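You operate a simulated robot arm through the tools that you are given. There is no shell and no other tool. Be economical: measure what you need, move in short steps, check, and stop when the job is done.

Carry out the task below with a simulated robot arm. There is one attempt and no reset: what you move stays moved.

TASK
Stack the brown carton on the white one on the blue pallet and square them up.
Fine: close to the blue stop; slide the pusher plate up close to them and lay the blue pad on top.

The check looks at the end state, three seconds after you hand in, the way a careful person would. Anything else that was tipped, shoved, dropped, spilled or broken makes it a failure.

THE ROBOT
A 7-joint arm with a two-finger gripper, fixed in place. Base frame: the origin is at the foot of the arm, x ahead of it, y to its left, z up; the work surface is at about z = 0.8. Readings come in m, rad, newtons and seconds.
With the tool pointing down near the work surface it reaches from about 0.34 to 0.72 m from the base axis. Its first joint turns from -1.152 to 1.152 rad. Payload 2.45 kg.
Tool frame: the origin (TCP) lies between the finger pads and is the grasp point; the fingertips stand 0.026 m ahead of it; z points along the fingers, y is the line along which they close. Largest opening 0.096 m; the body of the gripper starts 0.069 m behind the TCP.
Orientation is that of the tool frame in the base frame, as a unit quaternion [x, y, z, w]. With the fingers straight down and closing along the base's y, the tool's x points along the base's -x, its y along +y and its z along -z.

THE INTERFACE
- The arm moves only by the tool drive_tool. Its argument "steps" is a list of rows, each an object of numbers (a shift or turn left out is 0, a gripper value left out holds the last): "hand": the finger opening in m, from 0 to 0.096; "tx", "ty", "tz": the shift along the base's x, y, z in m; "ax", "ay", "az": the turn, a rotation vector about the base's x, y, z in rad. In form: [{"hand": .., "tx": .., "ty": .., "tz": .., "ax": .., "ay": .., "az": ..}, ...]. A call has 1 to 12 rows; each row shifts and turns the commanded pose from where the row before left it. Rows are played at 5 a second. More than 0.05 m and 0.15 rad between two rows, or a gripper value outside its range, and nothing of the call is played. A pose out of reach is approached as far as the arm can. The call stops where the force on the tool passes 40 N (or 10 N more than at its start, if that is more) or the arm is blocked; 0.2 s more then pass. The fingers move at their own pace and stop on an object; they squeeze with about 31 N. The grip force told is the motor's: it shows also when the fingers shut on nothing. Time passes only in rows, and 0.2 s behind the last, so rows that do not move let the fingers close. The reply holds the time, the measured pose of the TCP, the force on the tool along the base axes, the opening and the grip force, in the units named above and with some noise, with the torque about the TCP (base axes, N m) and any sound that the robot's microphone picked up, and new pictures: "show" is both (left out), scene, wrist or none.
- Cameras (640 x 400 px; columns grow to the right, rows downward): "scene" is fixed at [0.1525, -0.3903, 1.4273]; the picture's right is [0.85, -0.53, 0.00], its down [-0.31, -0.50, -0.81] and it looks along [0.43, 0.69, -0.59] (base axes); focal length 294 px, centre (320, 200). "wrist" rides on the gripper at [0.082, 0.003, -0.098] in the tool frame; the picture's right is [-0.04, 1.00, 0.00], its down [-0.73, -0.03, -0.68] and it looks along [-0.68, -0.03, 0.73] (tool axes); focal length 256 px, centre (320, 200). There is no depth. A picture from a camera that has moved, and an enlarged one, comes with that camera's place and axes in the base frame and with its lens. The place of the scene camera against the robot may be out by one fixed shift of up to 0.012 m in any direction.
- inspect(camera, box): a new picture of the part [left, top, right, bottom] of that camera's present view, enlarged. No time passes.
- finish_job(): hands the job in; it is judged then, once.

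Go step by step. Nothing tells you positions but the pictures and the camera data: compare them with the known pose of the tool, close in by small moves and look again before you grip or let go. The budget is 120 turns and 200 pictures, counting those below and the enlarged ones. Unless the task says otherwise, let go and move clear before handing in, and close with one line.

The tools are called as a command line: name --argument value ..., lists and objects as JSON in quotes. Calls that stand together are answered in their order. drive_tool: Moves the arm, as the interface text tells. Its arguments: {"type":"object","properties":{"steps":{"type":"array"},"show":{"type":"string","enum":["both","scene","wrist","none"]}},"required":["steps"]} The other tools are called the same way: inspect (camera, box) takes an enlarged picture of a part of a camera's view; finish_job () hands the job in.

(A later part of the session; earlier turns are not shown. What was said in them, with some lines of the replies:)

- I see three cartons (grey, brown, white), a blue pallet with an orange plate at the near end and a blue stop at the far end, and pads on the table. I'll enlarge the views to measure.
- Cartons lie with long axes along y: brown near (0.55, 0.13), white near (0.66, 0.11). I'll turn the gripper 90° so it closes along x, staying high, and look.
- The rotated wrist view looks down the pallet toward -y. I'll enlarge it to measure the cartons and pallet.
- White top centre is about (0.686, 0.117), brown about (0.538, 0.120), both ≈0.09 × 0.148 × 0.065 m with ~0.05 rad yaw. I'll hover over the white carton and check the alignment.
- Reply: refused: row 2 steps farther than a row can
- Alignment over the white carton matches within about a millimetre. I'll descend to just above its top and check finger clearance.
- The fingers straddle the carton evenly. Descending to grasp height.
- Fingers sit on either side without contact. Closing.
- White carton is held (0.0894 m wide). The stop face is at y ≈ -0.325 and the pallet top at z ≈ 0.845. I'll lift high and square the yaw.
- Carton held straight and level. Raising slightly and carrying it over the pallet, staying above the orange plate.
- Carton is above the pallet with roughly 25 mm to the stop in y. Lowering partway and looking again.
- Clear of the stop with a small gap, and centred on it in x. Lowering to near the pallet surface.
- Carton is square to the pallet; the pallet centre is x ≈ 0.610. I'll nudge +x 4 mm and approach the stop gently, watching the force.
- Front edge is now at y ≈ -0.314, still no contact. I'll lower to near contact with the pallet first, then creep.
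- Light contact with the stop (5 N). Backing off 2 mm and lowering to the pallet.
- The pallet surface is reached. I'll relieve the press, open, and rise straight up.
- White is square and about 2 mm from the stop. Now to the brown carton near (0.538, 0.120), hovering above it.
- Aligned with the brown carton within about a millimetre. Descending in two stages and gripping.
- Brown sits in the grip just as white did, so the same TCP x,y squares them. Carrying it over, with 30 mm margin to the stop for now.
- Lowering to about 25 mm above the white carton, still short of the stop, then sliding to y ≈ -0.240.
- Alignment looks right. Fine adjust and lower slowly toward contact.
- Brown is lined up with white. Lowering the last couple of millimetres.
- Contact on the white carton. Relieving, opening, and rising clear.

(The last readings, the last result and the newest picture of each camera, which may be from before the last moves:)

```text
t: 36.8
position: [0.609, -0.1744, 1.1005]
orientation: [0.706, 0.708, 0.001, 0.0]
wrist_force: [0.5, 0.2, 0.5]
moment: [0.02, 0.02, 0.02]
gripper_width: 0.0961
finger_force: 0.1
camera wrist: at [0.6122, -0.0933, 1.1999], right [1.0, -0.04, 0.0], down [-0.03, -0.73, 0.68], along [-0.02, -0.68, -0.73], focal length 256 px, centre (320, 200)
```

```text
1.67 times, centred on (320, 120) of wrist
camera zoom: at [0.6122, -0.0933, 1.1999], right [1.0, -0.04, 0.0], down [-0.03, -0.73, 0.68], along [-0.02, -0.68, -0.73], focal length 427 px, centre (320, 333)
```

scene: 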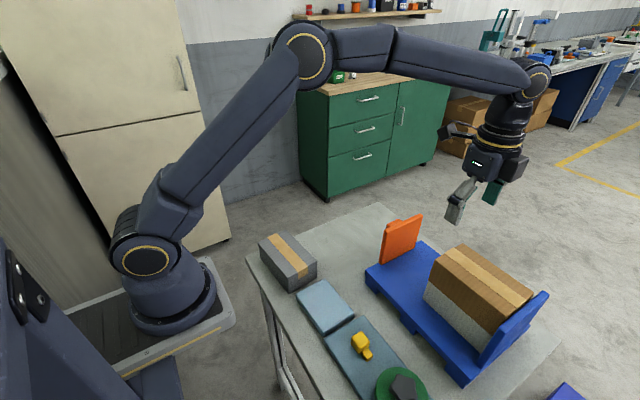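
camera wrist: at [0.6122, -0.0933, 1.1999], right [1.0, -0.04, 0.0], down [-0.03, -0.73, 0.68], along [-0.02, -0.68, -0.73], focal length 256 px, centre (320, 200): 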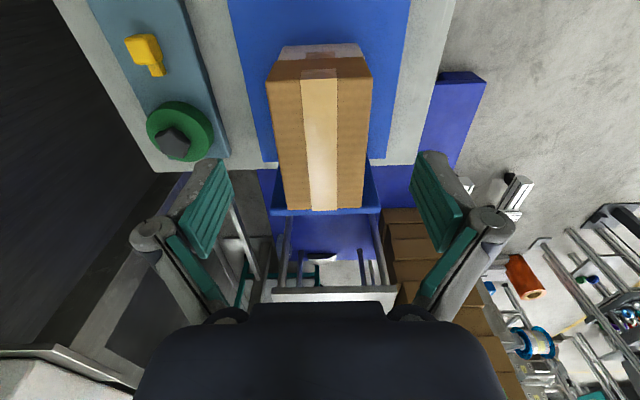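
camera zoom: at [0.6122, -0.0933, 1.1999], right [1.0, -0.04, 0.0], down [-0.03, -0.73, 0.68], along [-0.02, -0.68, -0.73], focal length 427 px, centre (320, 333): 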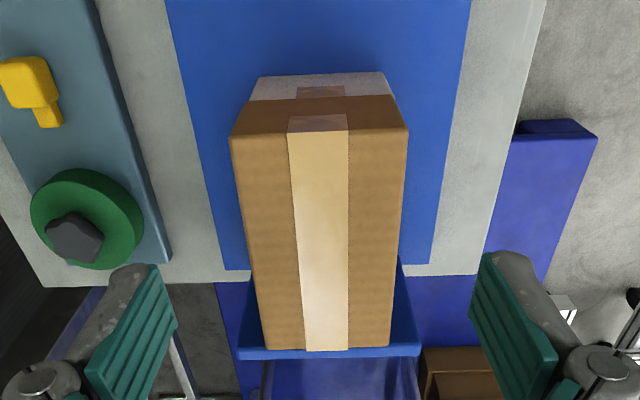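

The stack is flush and square. Next the orange plate: I'll hover above its knob (≈ x 0.611, y -0.02) and look closely.

drive_tool --steps '[{"ty": 0.045}, {"ty": 0.045}, {"ty": 0.045}, {"ty": 0.03}, {"tz": -0.035}, {"tz": -0.03}, {}]'

inspect --camera "wrist" --box '[220, 100, 440, 300]'

inspect --camera "scene" --box '[350, 180, 470, 290]'

```text
t: 38.4
position: [0.6102, -0.0103, 1.0327]
orientation: [0.706, 0.708, 0.0, 0.0]
wrist_force: [-0.2, -0.3, -0.4]
moment: [-0.01, -0.01, -0.01]
gripper_width: 0.0958
finger_force: 0.1
camera wrist: at [0.6133, 0.0725, 1.1325], right [1.0, -0.04, 0.0], down [-0.03, -0.73, 0.68], along [-0.02, -0.68, -0.73], focal length 256 px, centre (320, 200)
```

scene: 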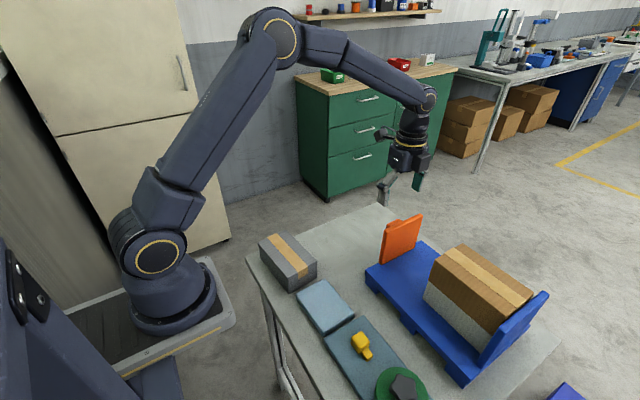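
wrist: 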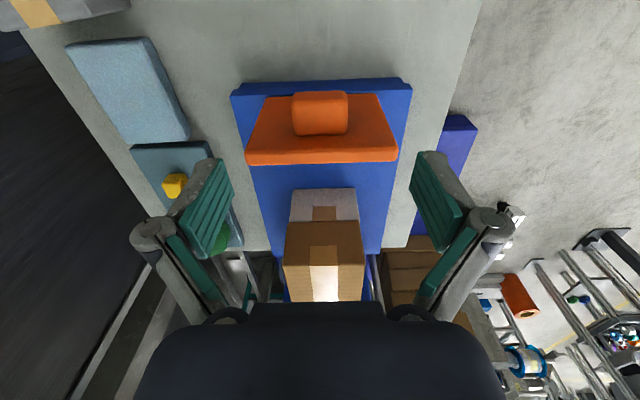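

```text
2.00 times, centred on (330, 200) of wrist
camera zoom: at [0.6133, 0.0725, 1.1325], right [1.0, -0.04, 0.0], down [-0.03, -0.73, 0.68], along [-0.02, -0.68, -0.73], focal length 512 px, centre (300, 200)
```

zoom: 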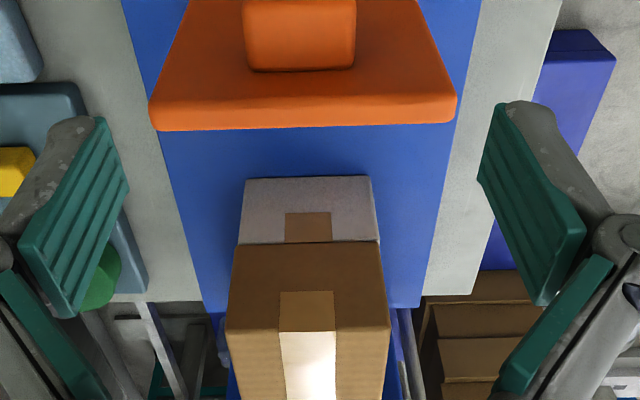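

```text
3.64 times, centred on (410, 235) of scene
camera zoom: at [0.1525, -0.3903, 1.4273], right [0.85, -0.53, 0.0], down [-0.31, -0.5, -0.81], along [0.43, 0.69, -0.59], focal length 1069 px, centre (-7, 73)
```

zoom: 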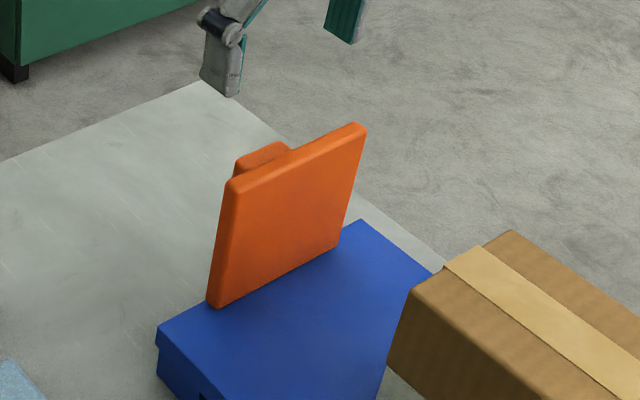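

inspect --camera "wrist" --box '[220, 60, 420, 185]'

```text
3.20 times, centred on (320, 122) of wrist
camera zoom: at [0.6133, 0.0725, 1.1325], right [1.0, -0.04, 0.0], down [-0.03, -0.73, 0.68], along [-0.02, -0.68, -0.73], focal length 819 px, centre (320, 448)
```

zoom: 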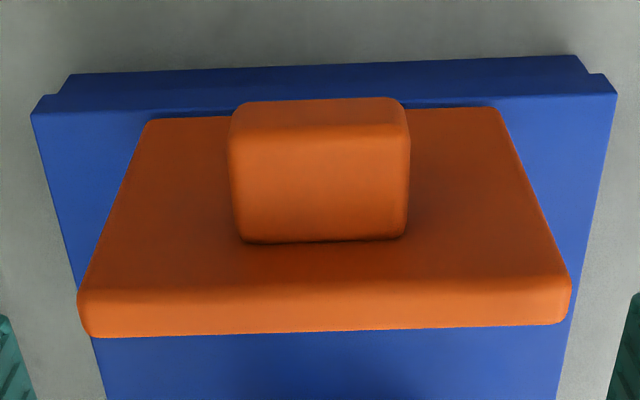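

Knob spans x 0.590–0.632, y -0.004…-0.030, z 0.92–0.945; plate front face is at y ≈ -0.043 and the stack's back at ≈ -0.168. I'll lower around the knob with fingers partly open.

drive_tool --steps '[{"hand": 0.075, "ty": -0.003, "tx": 0.001}, {"tz": -0.03}, {"tz": -0.025}, {}]' --show "wrist"

```text
t: 39.4
position: [0.6102, -0.0137, 0.9764]
orientation: [0.706, 0.708, 0.0, 0.0]
wrist_force: [-0.5, -0.5, -0.3]
moment: [0.0, -0.02, -0.01]
gripper_width: 0.0749
finger_force: 0.0
camera wrist: at [0.6136, 0.069, 1.0756], right [1.0, -0.04, 0.0], down [-0.03, -0.73, 0.68], along [-0.03, -0.68, -0.73], focal length 256 px, centre (320, 200)
```

wrist: 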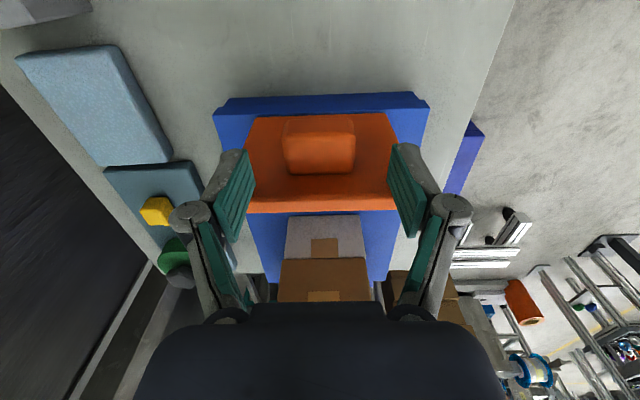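

drive_tool --steps '[{"tz": -0.02, "ty": 0.001}, {"tz": -0.02}, {}]' --show "wrist"

```text
t: 40.2
position: [0.61, -0.0122, 0.9348]
orientation: [0.706, 0.708, -0.001, 0.0]
wrist_force: [0.4, 0.6, 0.8]
moment: [-0.01, -0.02, 0.0]
gripper_width: 0.0746
finger_force: 0.1
camera wrist: at [0.6135, 0.0689, 1.0344], right [1.0, -0.04, 0.0], down [-0.03, -0.73, 0.68], along [-0.02, -0.68, -0.73], focal length 256 px, centre (320, 200)
```

wrist: 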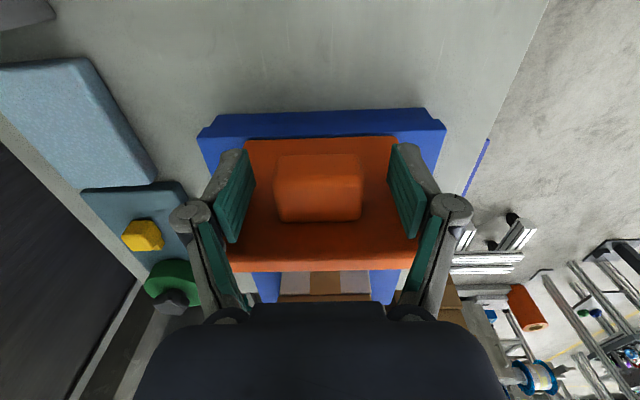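

The knob is between the finger pads. Closing on it.

drive_tool --steps '[{"hand": 0.035}, {}, {}, {}]' --show "wrist"

```text
t: 41.2
position: [0.6103, -0.0126, 0.9348]
orientation: [0.706, 0.709, 0.0, 0.0]
wrist_force: [-6.6, -0.1, 2.3]
moment: [0.04, 0.08, -0.28]
gripper_width: 0.0432
finger_force: 44.8
camera wrist: at [0.6131, 0.0689, 1.0346], right [1.0, -0.04, 0.0], down [-0.03, -0.73, 0.68], along [-0.03, -0.68, -0.73], focal length 256 px, centre (320, 200)
```

wrist: 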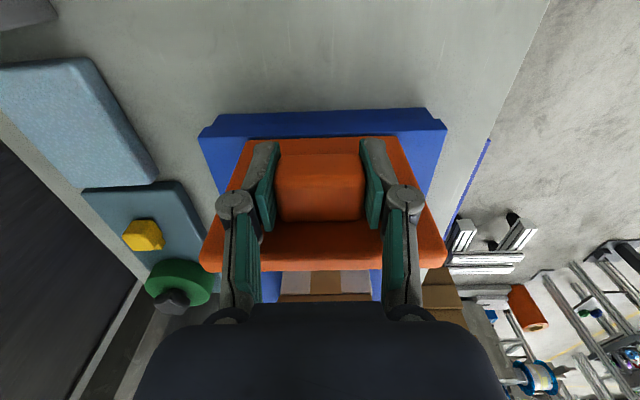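

Gripped; a small sideways force suggests the plate runs on a guide. I'll ease -1 mm in x and slide -y in small steps.

drive_tool --steps '[{"tx": -0.0015}, {}, {"ty": -0.005}, {"ty": -0.005}, {}]' --show "scene"

```text
t: 42.4
position: [0.6102, -0.0244, 0.9345]
orientation: [0.706, 0.708, 0.0, -0.001]
wrist_force: [9.7, 1.3, -16.3]
moment: [0.38, -0.36, -0.29]
gripper_width: 0.0429
finger_force: 44.6
```

scene: 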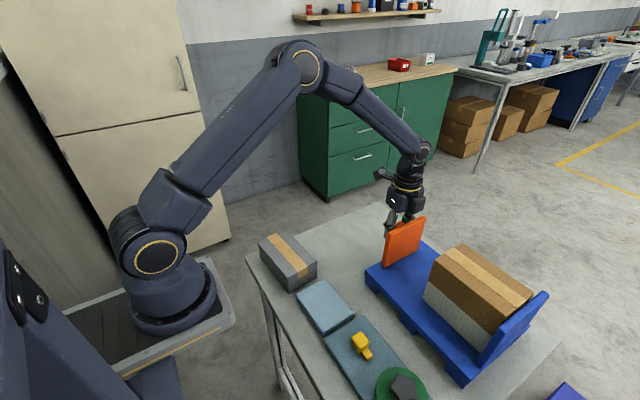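

It slides freely. I'll relieve the side and vertical loads and continue.

drive_tool --steps '[{"tx": 0.0008, "tz": -0.0008}, {"ty": -0.01}, {"ty": -0.01}, {"ty": -0.01}, {"ty": -0.01}, {}]' --show "none"

```text
t: 43.8
position: [0.6103, -0.0637, 0.9356]
orientation: [0.706, 0.709, 0.0, 0.0]
wrist_force: [-4.1, 0.6, 3.8]
moment: [0.46, 0.23, -0.26]
gripper_width: 0.0428
finger_force: 45.1
```

drive_tool --steps '[{"ty": -0.01}, {"ty": -0.01}, {"ty": -0.01}, {"ty": -0.01}, {"ty": -0.01}, {}]' --show "both"

inspect --camera "scene" --box '[390, 210, 550, 350]'

```text
t: 45.2
position: [0.6102, -0.1139, 0.9357]
orientation: [0.706, 0.708, 0.002, 0.002]
wrist_force: [12.9, 0.9, 12.3]
moment: [0.39, -0.48, -0.51]
gripper_width: 0.0428
finger_force: 45.3
camera wrist: at [0.6122, -0.0314, 1.0346], right [1.0, -0.04, 0.01], down [-0.03, -0.73, 0.68], along [-0.02, -0.68, -0.73], focal length 256 px, centre (320, 200)
```

scene: 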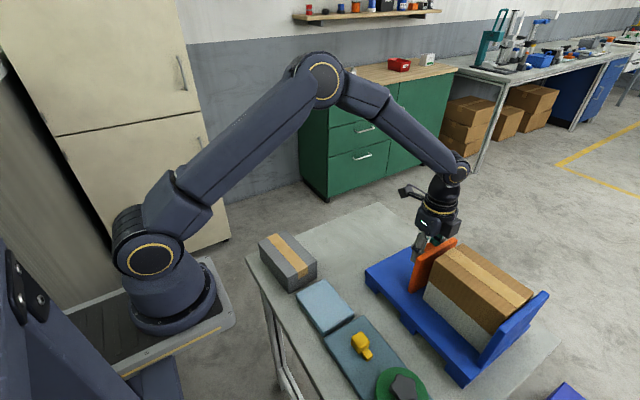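
wrist: 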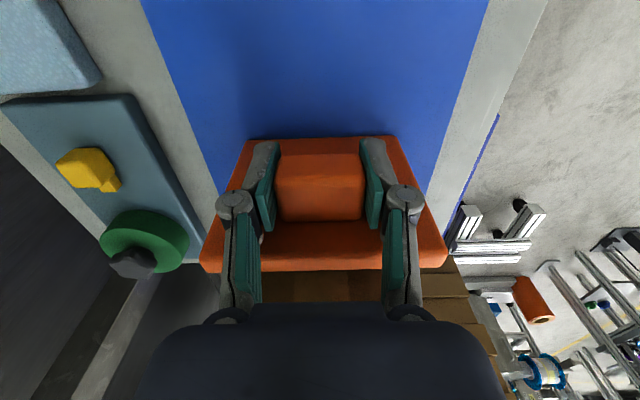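

```text
2.86 times, centred on (470, 280) of scene
camera zoom: at [0.1526, -0.3903, 1.4273], right [0.85, -0.53, 0.0], down [-0.31, -0.5, -0.81], along [0.43, 0.68, -0.59], focal length 840 px, centre (-109, -29)
```

zoom: 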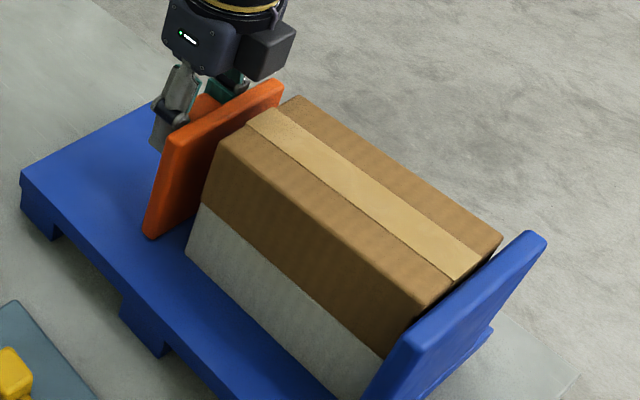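

Gap to the stack is about 22 mm. Continuing with smaller steps.

drive_tool --steps '[{"tx": 0.0006, "tz": 0.0005, "ty": -0.005}, {"ty": -0.005}, {"ty": -0.004}, {}]' --show "none"

inspect --camera "scene" --box '[400, 220, 500, 310]'

```text
t: 46.2
position: [0.6119, -0.126, 0.9356]
orientation: [0.705, 0.709, -0.001, -0.001]
wrist_force: [13.1, -1.1, -7.2]
moment: [-0.4, -0.22, -0.33]
gripper_width: 0.0429
finger_force: 45.0
```

```text
4.44 times, centred on (450, 265) of scene
camera zoom: at [0.153, -0.3903, 1.4273], right [0.85, -0.53, 0.0], down [-0.31, -0.5, -0.81], along [0.43, 0.69, -0.59], focal length 1307 px, centre (-258, -89)
```

zoom: 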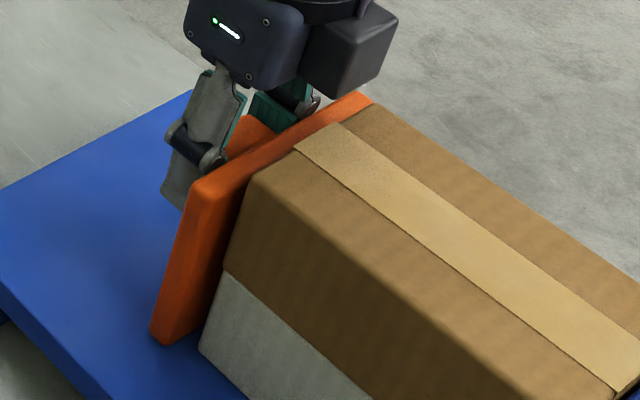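

About 10 mm left. Creeping 5 mm more with a small x relief.

drive_tool --steps '[{"tx": 0.0006, "ty": -0.003}, {"ty": -0.002}, {}]' --show "none"

inspect --camera "scene" --box '[410, 230, 480, 310]'

```text
t: 47.0
position: [0.6096, -0.1309, 0.9345]
orientation: [0.706, 0.708, -0.001, 0.0]
wrist_force: [-4.0, 2.5, 7.0]
moment: [0.12, 0.38, -0.24]
gripper_width: 0.0428
finger_force: 44.8
```

```text
5.00 times, centred on (445, 270) of scene
camera zoom: at [0.1523, -0.3902, 1.4274], right [0.85, -0.53, 0.0], down [-0.31, -0.5, -0.81], along [0.43, 0.68, -0.59], focal length 1470 px, centre (-305, -150)
```

zoom: 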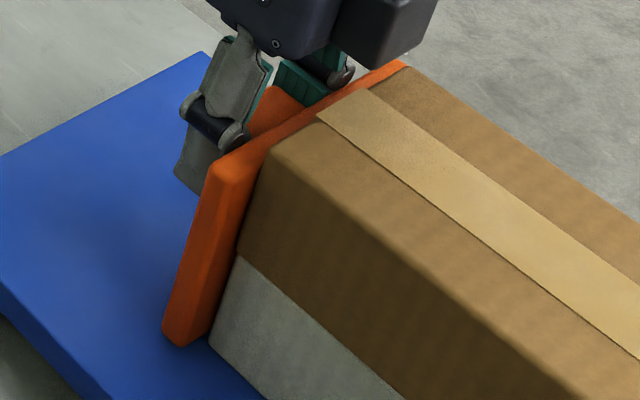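

Gap ≈ 4–5 mm. Two more millimetres, watching force.

drive_tool --steps '[{"ty": -0.001}, {"ty": -0.001}, {}, {}]' --show "none"

inspect --camera "scene" --box '[415, 250, 475, 310]'

```text
t: 48.0
position: [0.6097, -0.1333, 0.9347]
orientation: [0.706, 0.708, -0.001, -0.001]
wrist_force: [-11.9, 3.3, 8.7]
moment: [0.42, 0.32, -0.22]
gripper_width: 0.0431
finger_force: 45.2
```

```text
6.67 times, centred on (445, 280) of scene
camera zoom: at [0.152, -0.3902, 1.4274], right [0.85, -0.53, 0.0], down [-0.31, -0.5, -0.81], along [0.43, 0.68, -0.59], focal length 1960 px, centre (-513, -333)
```

zoom: 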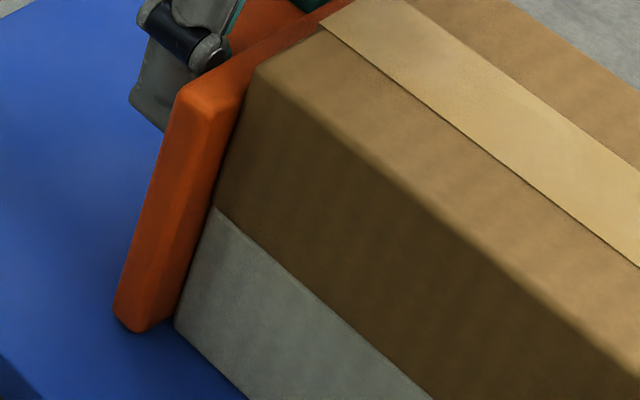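

The plate is about 2 mm from the stack. Relieving loads, releasing the knob, and rising.

drive_tool --steps '[{"tx": -0.0008, "tz": 0.0005}, {}, {"hand": 0.08}, {}, {}, {"tz": 0.02}, {"tz": 0.03}, {"tz": 0.04}, {"tz": 0.045, "ty": 0.02}, {}]'

inspect --camera "scene" --box '[390, 220, 560, 370]'

```text
t: 50.2
position: [0.6106, -0.1159, 1.0724]
orientation: [0.706, 0.709, 0.0, 0.0]
wrist_force: [-0.3, -0.2, 0.1]
moment: [0.0, -0.01, -0.02]
gripper_width: 0.0799
finger_force: 0.0
camera wrist: at [0.6138, -0.033, 1.1713], right [1.0, -0.04, 0.0], down [-0.03, -0.73, 0.68], along [-0.03, -0.68, -0.73], focal length 256 px, centre (320, 200)
```

scene: 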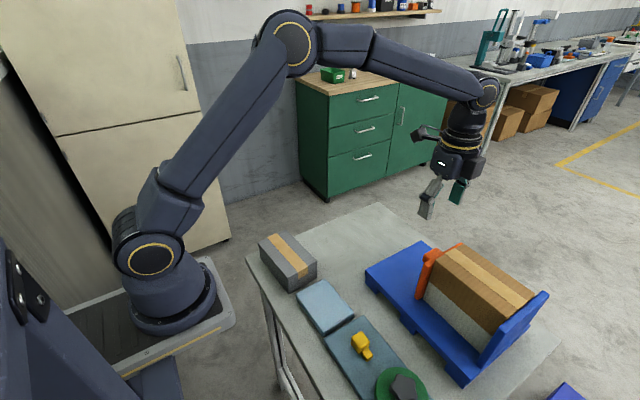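
wrist: 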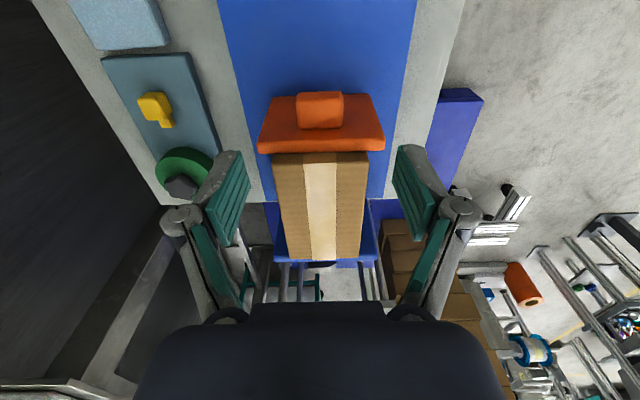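

```text
2.67 times, centred on (475, 295) of scene
camera zoom: at [0.1525, -0.3903, 1.4273], right [0.85, -0.53, 0.0], down [-0.31, -0.5, -0.81], along [0.43, 0.69, -0.59], focal length 784 px, centre (-93, -53)
```

zoom: 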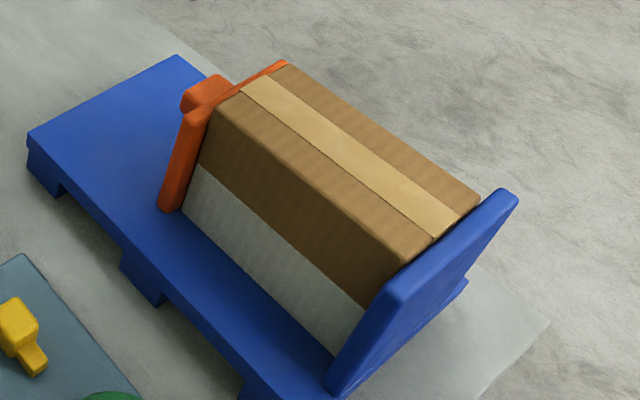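

Stack and plate look good. Now the speckled blue pad near (0.382, -0.039), about 0.08 × 0.116 m; moving above it with fingers fully open.

drive_tool --steps '[{"hand": 0.096, "tx": -0.038, "ty": 0.013}, {"tx": -0.038, "ty": 0.013}, {"tx": -0.038, "ty": 0.013}, {"tx": -0.038, "ty": 0.013}, {"tx": -0.038, "ty": 0.013}, {"tx": -0.038, "ty": 0.013}, {"tz": -0.04}, {"tz": -0.04}, {}, {}]'

inspect --camera "wrist" --box '[160, 0, 480, 210]'

```text
t: 52.4
position: [0.3797, -0.0334, 0.9907]
orientation: [0.706, 0.708, -0.001, 0.0]
wrist_force: [-0.6, 0.8, 0.3]
moment: [0.01, 0.01, 0.0]
gripper_width: 0.0959
finger_force: 0.0
camera wrist: at [0.3825, 0.048, 1.091], right [1.0, -0.04, 0.0], down [-0.03, -0.73, 0.68], along [-0.03, -0.68, -0.73], focal length 256 px, centre (320, 200)
```

scene: 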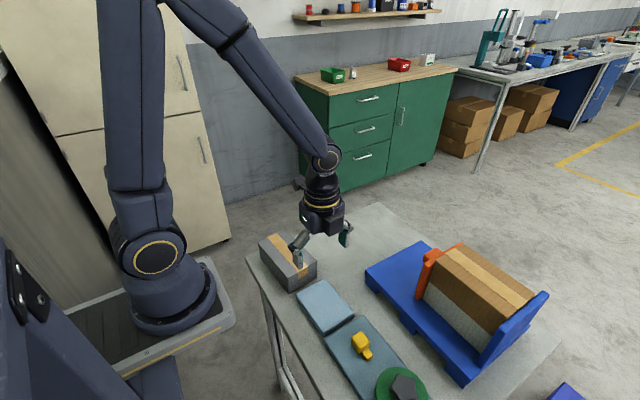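
wrist: 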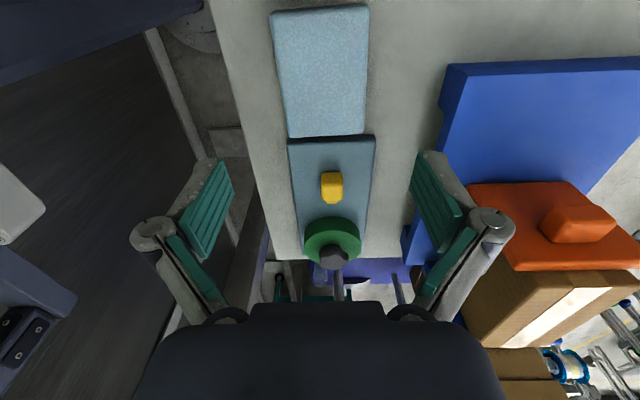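

```text
1.90 times, centred on (320, 105) of wrist
camera zoom: at [0.3825, 0.048, 1.091], right [1.0, -0.04, 0.0], down [-0.03, -0.73, 0.68], along [-0.03, -0.68, -0.73], focal length 488 px, centre (320, 381)
```

zoom: 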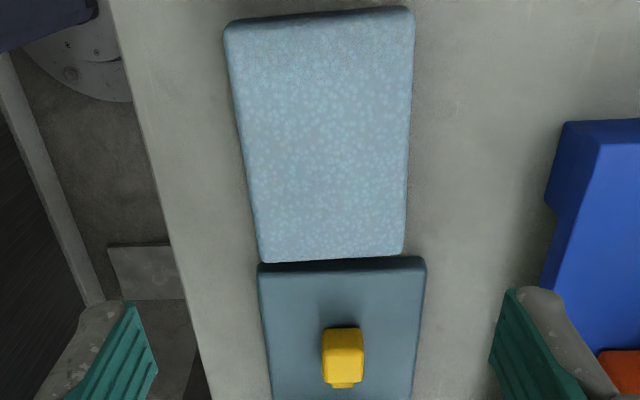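

Pad centre ≈ (0.382, -0.042), width ~0.085, yaw ~0.02. Aligning and descending to check.

drive_tool --steps '[{"tx": 0.002, "ty": -0.008, "az": 0.022}, {"tz": -0.04}, {"tz": -0.04}, {}, {}]'

```text
t: 53.6
position: [0.3824, -0.0434, 0.9131]
orientation: [0.698, 0.716, 0.0, 0.0]
wrist_force: [-0.5, -0.1, -0.1]
moment: [-0.01, 0.01, 0.02]
gripper_width: 0.0957
finger_force: 0.1
camera wrist: at [0.3825, 0.0392, 1.0132], right [1.0, -0.01, 0.0], down [-0.01, -0.73, 0.68], along [-0.01, -0.68, -0.73], focal length 256 px, centre (320, 200)
```

scene: 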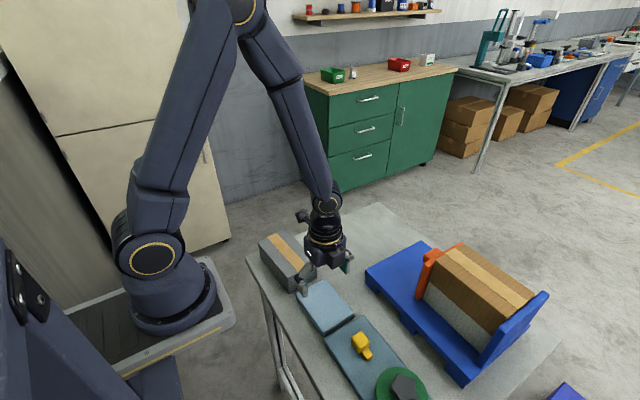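
wrist: 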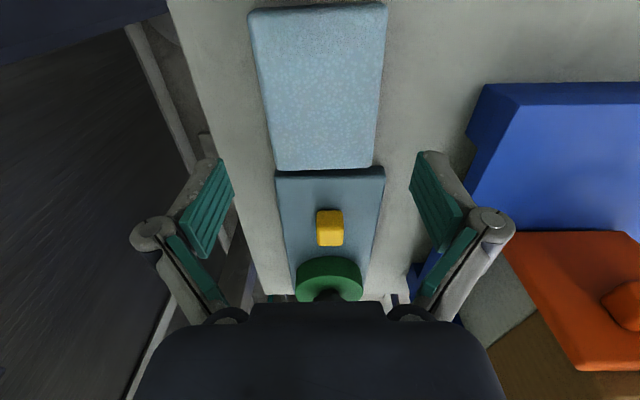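

Well aligned. Descending to have tips just above the table beside the pad.

drive_tool --steps '[{"ty": 0.002, "tz": -0.03}, {"tz": -0.025}, {"tz": -0.015}, {"tz": -0.008}, {}]'

```text
t: 54.8
position: [0.3841, -0.041, 0.834]
orientation: [0.699, 0.715, 0.0, 0.0]
wrist_force: [-0.3, 0.0, 0.1]
moment: [-0.02, 0.01, 0.03]
gripper_width: 0.0959
finger_force: 0.1
camera wrist: at [0.3857, 0.0402, 0.9323], right [1.0, -0.01, 0.0], down [-0.01, -0.73, 0.68], along [-0.01, -0.68, -0.73], focal length 256 px, centre (320, 200)
```

scene: 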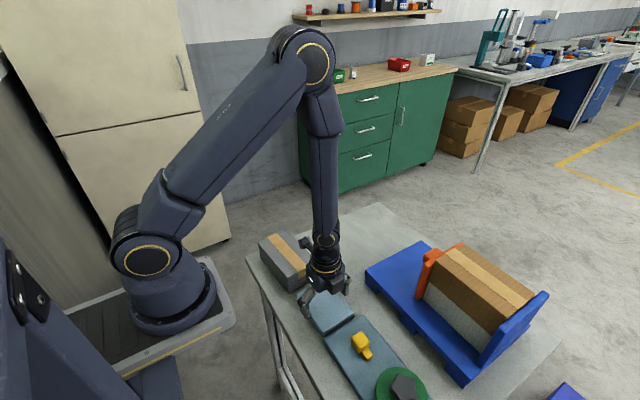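
wrist: 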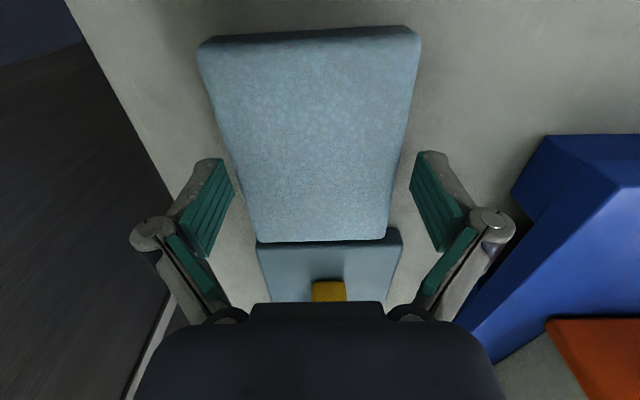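

Pad lies between the fingers, fingertips near the table. Closing.

drive_tool --steps '[{"hand": 0.07}, {}, {}, {}]' --show "wrist"

```text
t: 55.8
position: [0.3845, -0.0419, 0.8338]
orientation: [0.698, 0.716, -0.001, 0.0]
wrist_force: [-2.4, 0.5, 10.3]
moment: [0.08, 0.49, 0.03]
gripper_width: 0.087
finger_force: 30.6
camera wrist: at [0.3855, 0.0403, 0.9327], right [1.0, -0.01, 0.0], down [-0.01, -0.73, 0.68], along [-0.01, -0.68, -0.73], focal length 256 px, centre (320, 200)
```

wrist: 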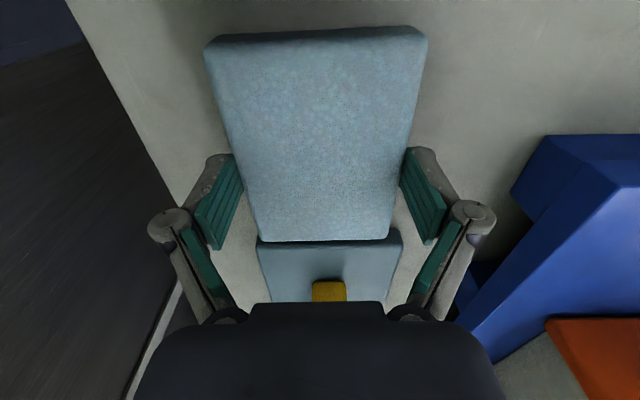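

Gripped at 0.087 m. Lifting straight up and checking.

drive_tool --steps '[{"tz": 0.01}, {"tz": 0.03}, {"tz": 0.045}, {"tz": 0.045}, {"tz": 0.045}, {"tz": 0.045, "az": -0.022}, {"tz": 0.03}, {}]'

```text
t: 57.6
position: [0.3866, -0.0407, 1.0828]
orientation: [0.706, 0.708, 0.001, 0.0]
wrist_force: [0.1, -0.5, -0.4]
moment: [0.02, -0.05, 0.03]
gripper_width: 0.087
finger_force: 30.8
camera wrist: at [0.3887, 0.0416, 1.1819], right [1.0, -0.04, 0.0], down [-0.03, -0.73, 0.68], along [-0.03, -0.68, -0.73], focal length 256 px, centre (320, 200)
```

scene: 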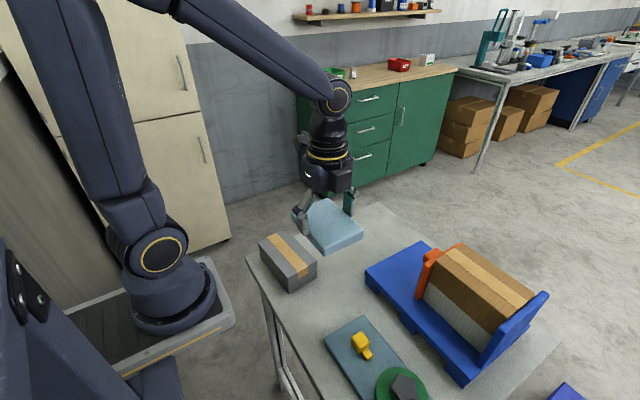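
wrist: 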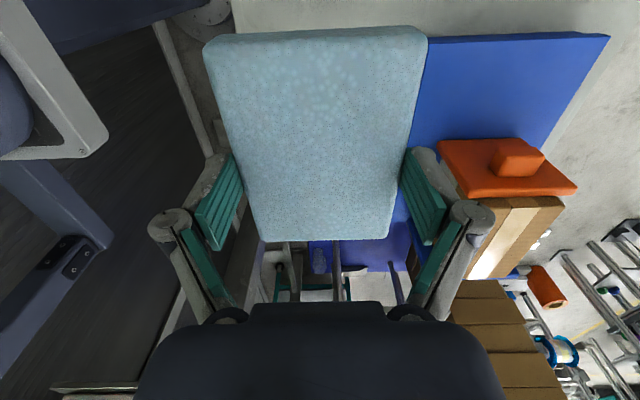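

Pad held level. Carrying it over the stack centre (0.609, -0.2415).

drive_tool --steps '[{"tx": 0.0318, "ty": -0.0287}, {"tx": 0.0318, "ty": -0.0287}, {"tx": 0.0318, "ty": -0.0287}, {"tx": 0.0318, "ty": -0.0287}, {"tx": 0.0318, "ty": -0.0287}, {"tx": 0.0318, "ty": -0.0287}, {"tx": 0.0318, "ty": -0.0287}, {}, {}, {"tz": -0.03}, {}]'

inspect --camera "scene" --box '[400, 190, 560, 350]'

```text
t: 60.0
position: [0.6088, -0.2417, 1.0528]
orientation: [0.706, 0.708, 0.001, 0.0]
wrist_force: [-0.2, -0.3, -0.7]
moment: [-0.02, 0.0, -0.03]
gripper_width: 0.0868
finger_force: 31.0
camera wrist: at [0.611, -0.1596, 1.1519], right [1.0, -0.04, 0.0], down [-0.03, -0.73, 0.68], along [-0.02, -0.68, -0.73], focal length 256 px, centre (320, 200)
```

scene: 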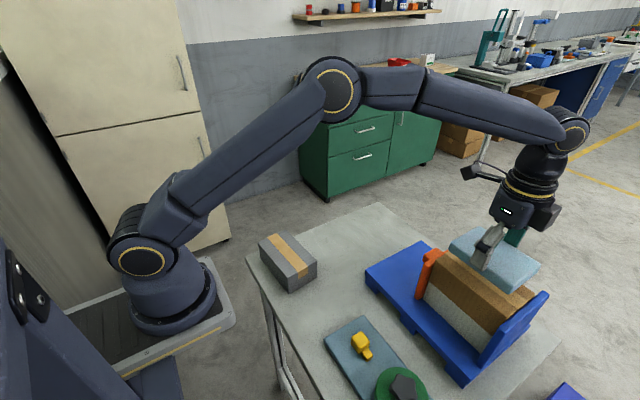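
wrist: 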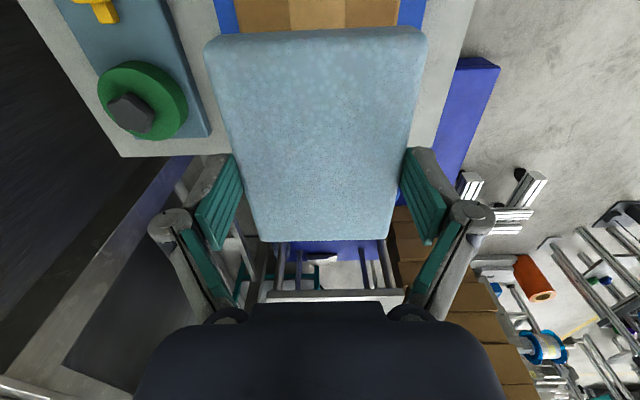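

```text
2.50 times, centred on (480, 270) of scene
camera zoom: at [0.1525, -0.3903, 1.4273], right [0.85, -0.53, 0.0], down [-0.31, -0.5, -0.81], along [0.43, 0.69, -0.59], focal length 735 px, centre (-80, 25)
```

zoom: 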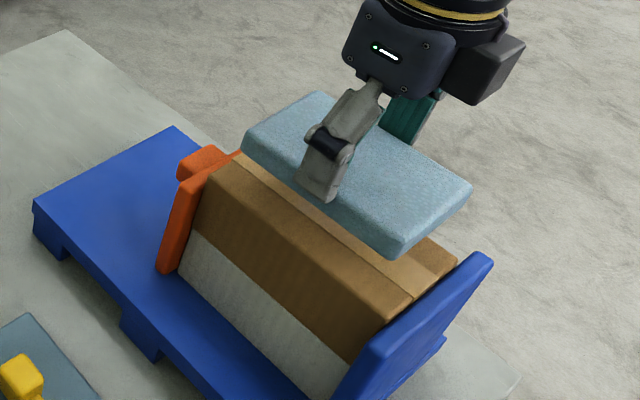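

Centred over the stack. Lowering slowly.

drive_tool --steps '[{"tz": -0.015}, {"tz": -0.012}, {"tz": -0.006}, {"tz": -0.002}, {}]' --show "none"

inspect --camera "scene" --box '[400, 210, 550, 350]'

```text
t: 61.2
position: [0.6091, -0.2424, 1.0185]
orientation: [0.706, 0.708, 0.0, 0.0]
wrist_force: [-0.1, 0.3, 0.3]
moment: [0.0, -0.01, 0.03]
gripper_width: 0.087
finger_force: 30.8
```

```text
2.86 times, centred on (475, 280) of scene
camera zoom: at [0.1525, -0.3903, 1.4273], right [0.85, -0.53, 0.0], down [-0.31, -0.5, -0.81], along [0.43, 0.69, -0.59], focal length 840 px, centre (-123, -29)
```

zoom: 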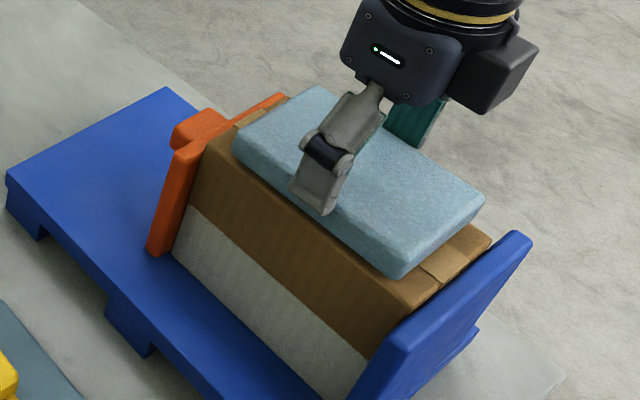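

drive_tool --steps '[{"tz": -0.002}, {"tz": -0.001}, {"tz": -0.001}, {}]' --show "none"

```text
t: 62.2
position: [0.6091, -0.2435, 1.0146]
orientation: [0.706, 0.708, -0.001, 0.001]
wrist_force: [-0.1, 0.6, -0.5]
moment: [-0.03, 0.01, -0.02]
gripper_width: 0.087
finger_force: 30.8
```

drive_tool --steps '[{"tz": -0.001}, {"tz": -0.001}, {}]' --show "none"

```text
t: 63.0
position: [0.6075, -0.2435, 1.0134]
orientation: [0.706, 0.708, 0.0, 0.0]
wrist_force: [-0.1, 2.1, 3.6]
moment: [-0.01, 0.25, -0.06]
gripper_width: 0.0869
finger_force: 30.9
```

The pad is touching down (≈4 N). Opening the fingers and rising clear.

drive_tool --steps '[{"hand": 0.096}, {}, {}, {"tz": 0.015}, {"tz": 0.03}, {"tz": 0.04}, {"tz": 0.04}, {"ty": 0.045}, {"ty": 0.045}, {}]'

inspect --camera "scene" --box '[390, 210, 560, 370]'

inspect --camera "wrist" --box '[200, 40, 440, 290]'

```text
t: 65.2
position: [0.6081, -0.1489, 1.1362]
orientation: [0.705, 0.709, 0.001, 0.001]
wrist_force: [-0.1, -0.4, -0.4]
moment: [0.03, -0.02, 0.0]
gripper_width: 0.0962
finger_force: 0.0
camera wrist: at [0.6116, -0.0667, 1.2346], right [1.0, -0.04, 0.0], down [-0.03, -0.73, 0.68], along [-0.02, -0.68, -0.73], focal length 256 px, centre (320, 200)
```

scene: 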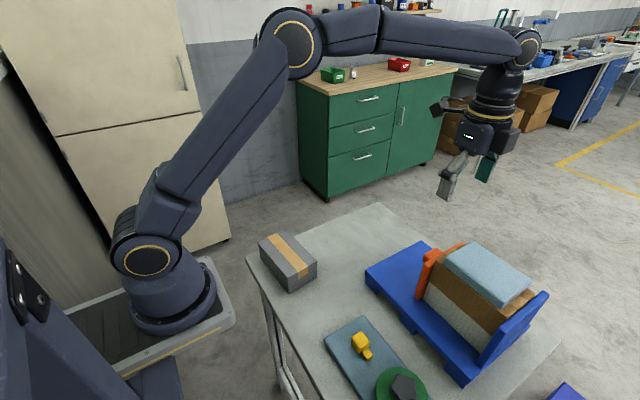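
wrist: 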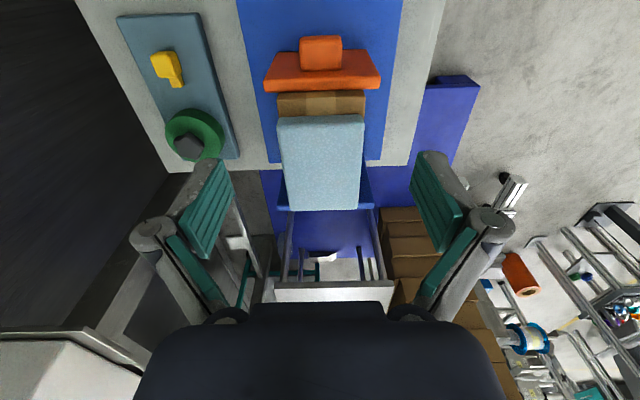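

```text
2.50 times, centred on (475, 290) of scene
camera zoom: at [0.1525, -0.3903, 1.4273], right [0.85, -0.53, 0.0], down [-0.31, -0.5, -0.81], along [0.43, 0.69, -0.59], focal length 735 px, centre (-68, -25)
```

zoom: 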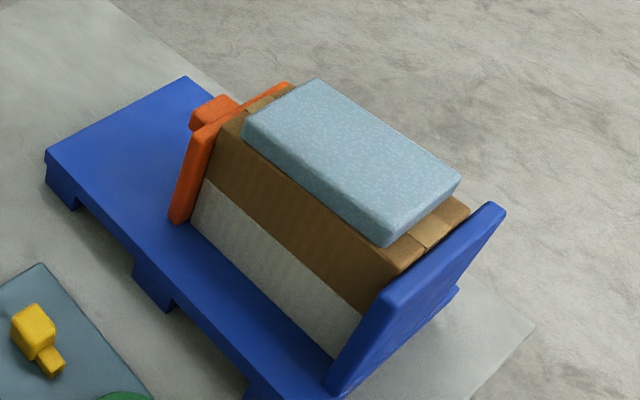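

```text
1.60 times, centred on (320, 165) of wrist
camera zoom: at [0.6116, -0.0667, 1.2346], right [1.0, -0.04, 0.0], down [-0.03, -0.73, 0.68], along [-0.02, -0.68, -0.73], focal length 410 px, centre (320, 256)
```

zoom: 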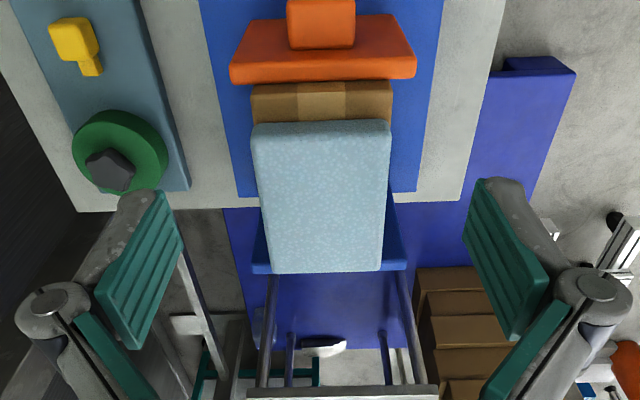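

The white and brown cartons are stacked and square beside the stop, the plate is up close, and the pad lies flat and centred on top. The arm is clear, so I'm handing in.

finish_job

```text
The job is handed in.
```

I've handed in the job: the brown carton sits squarely on the white one about 2 mm from the blue stop. The pusher plate is about 2 mm from the stack, the speckled blue pad lies flat on top, and the arm is clear.
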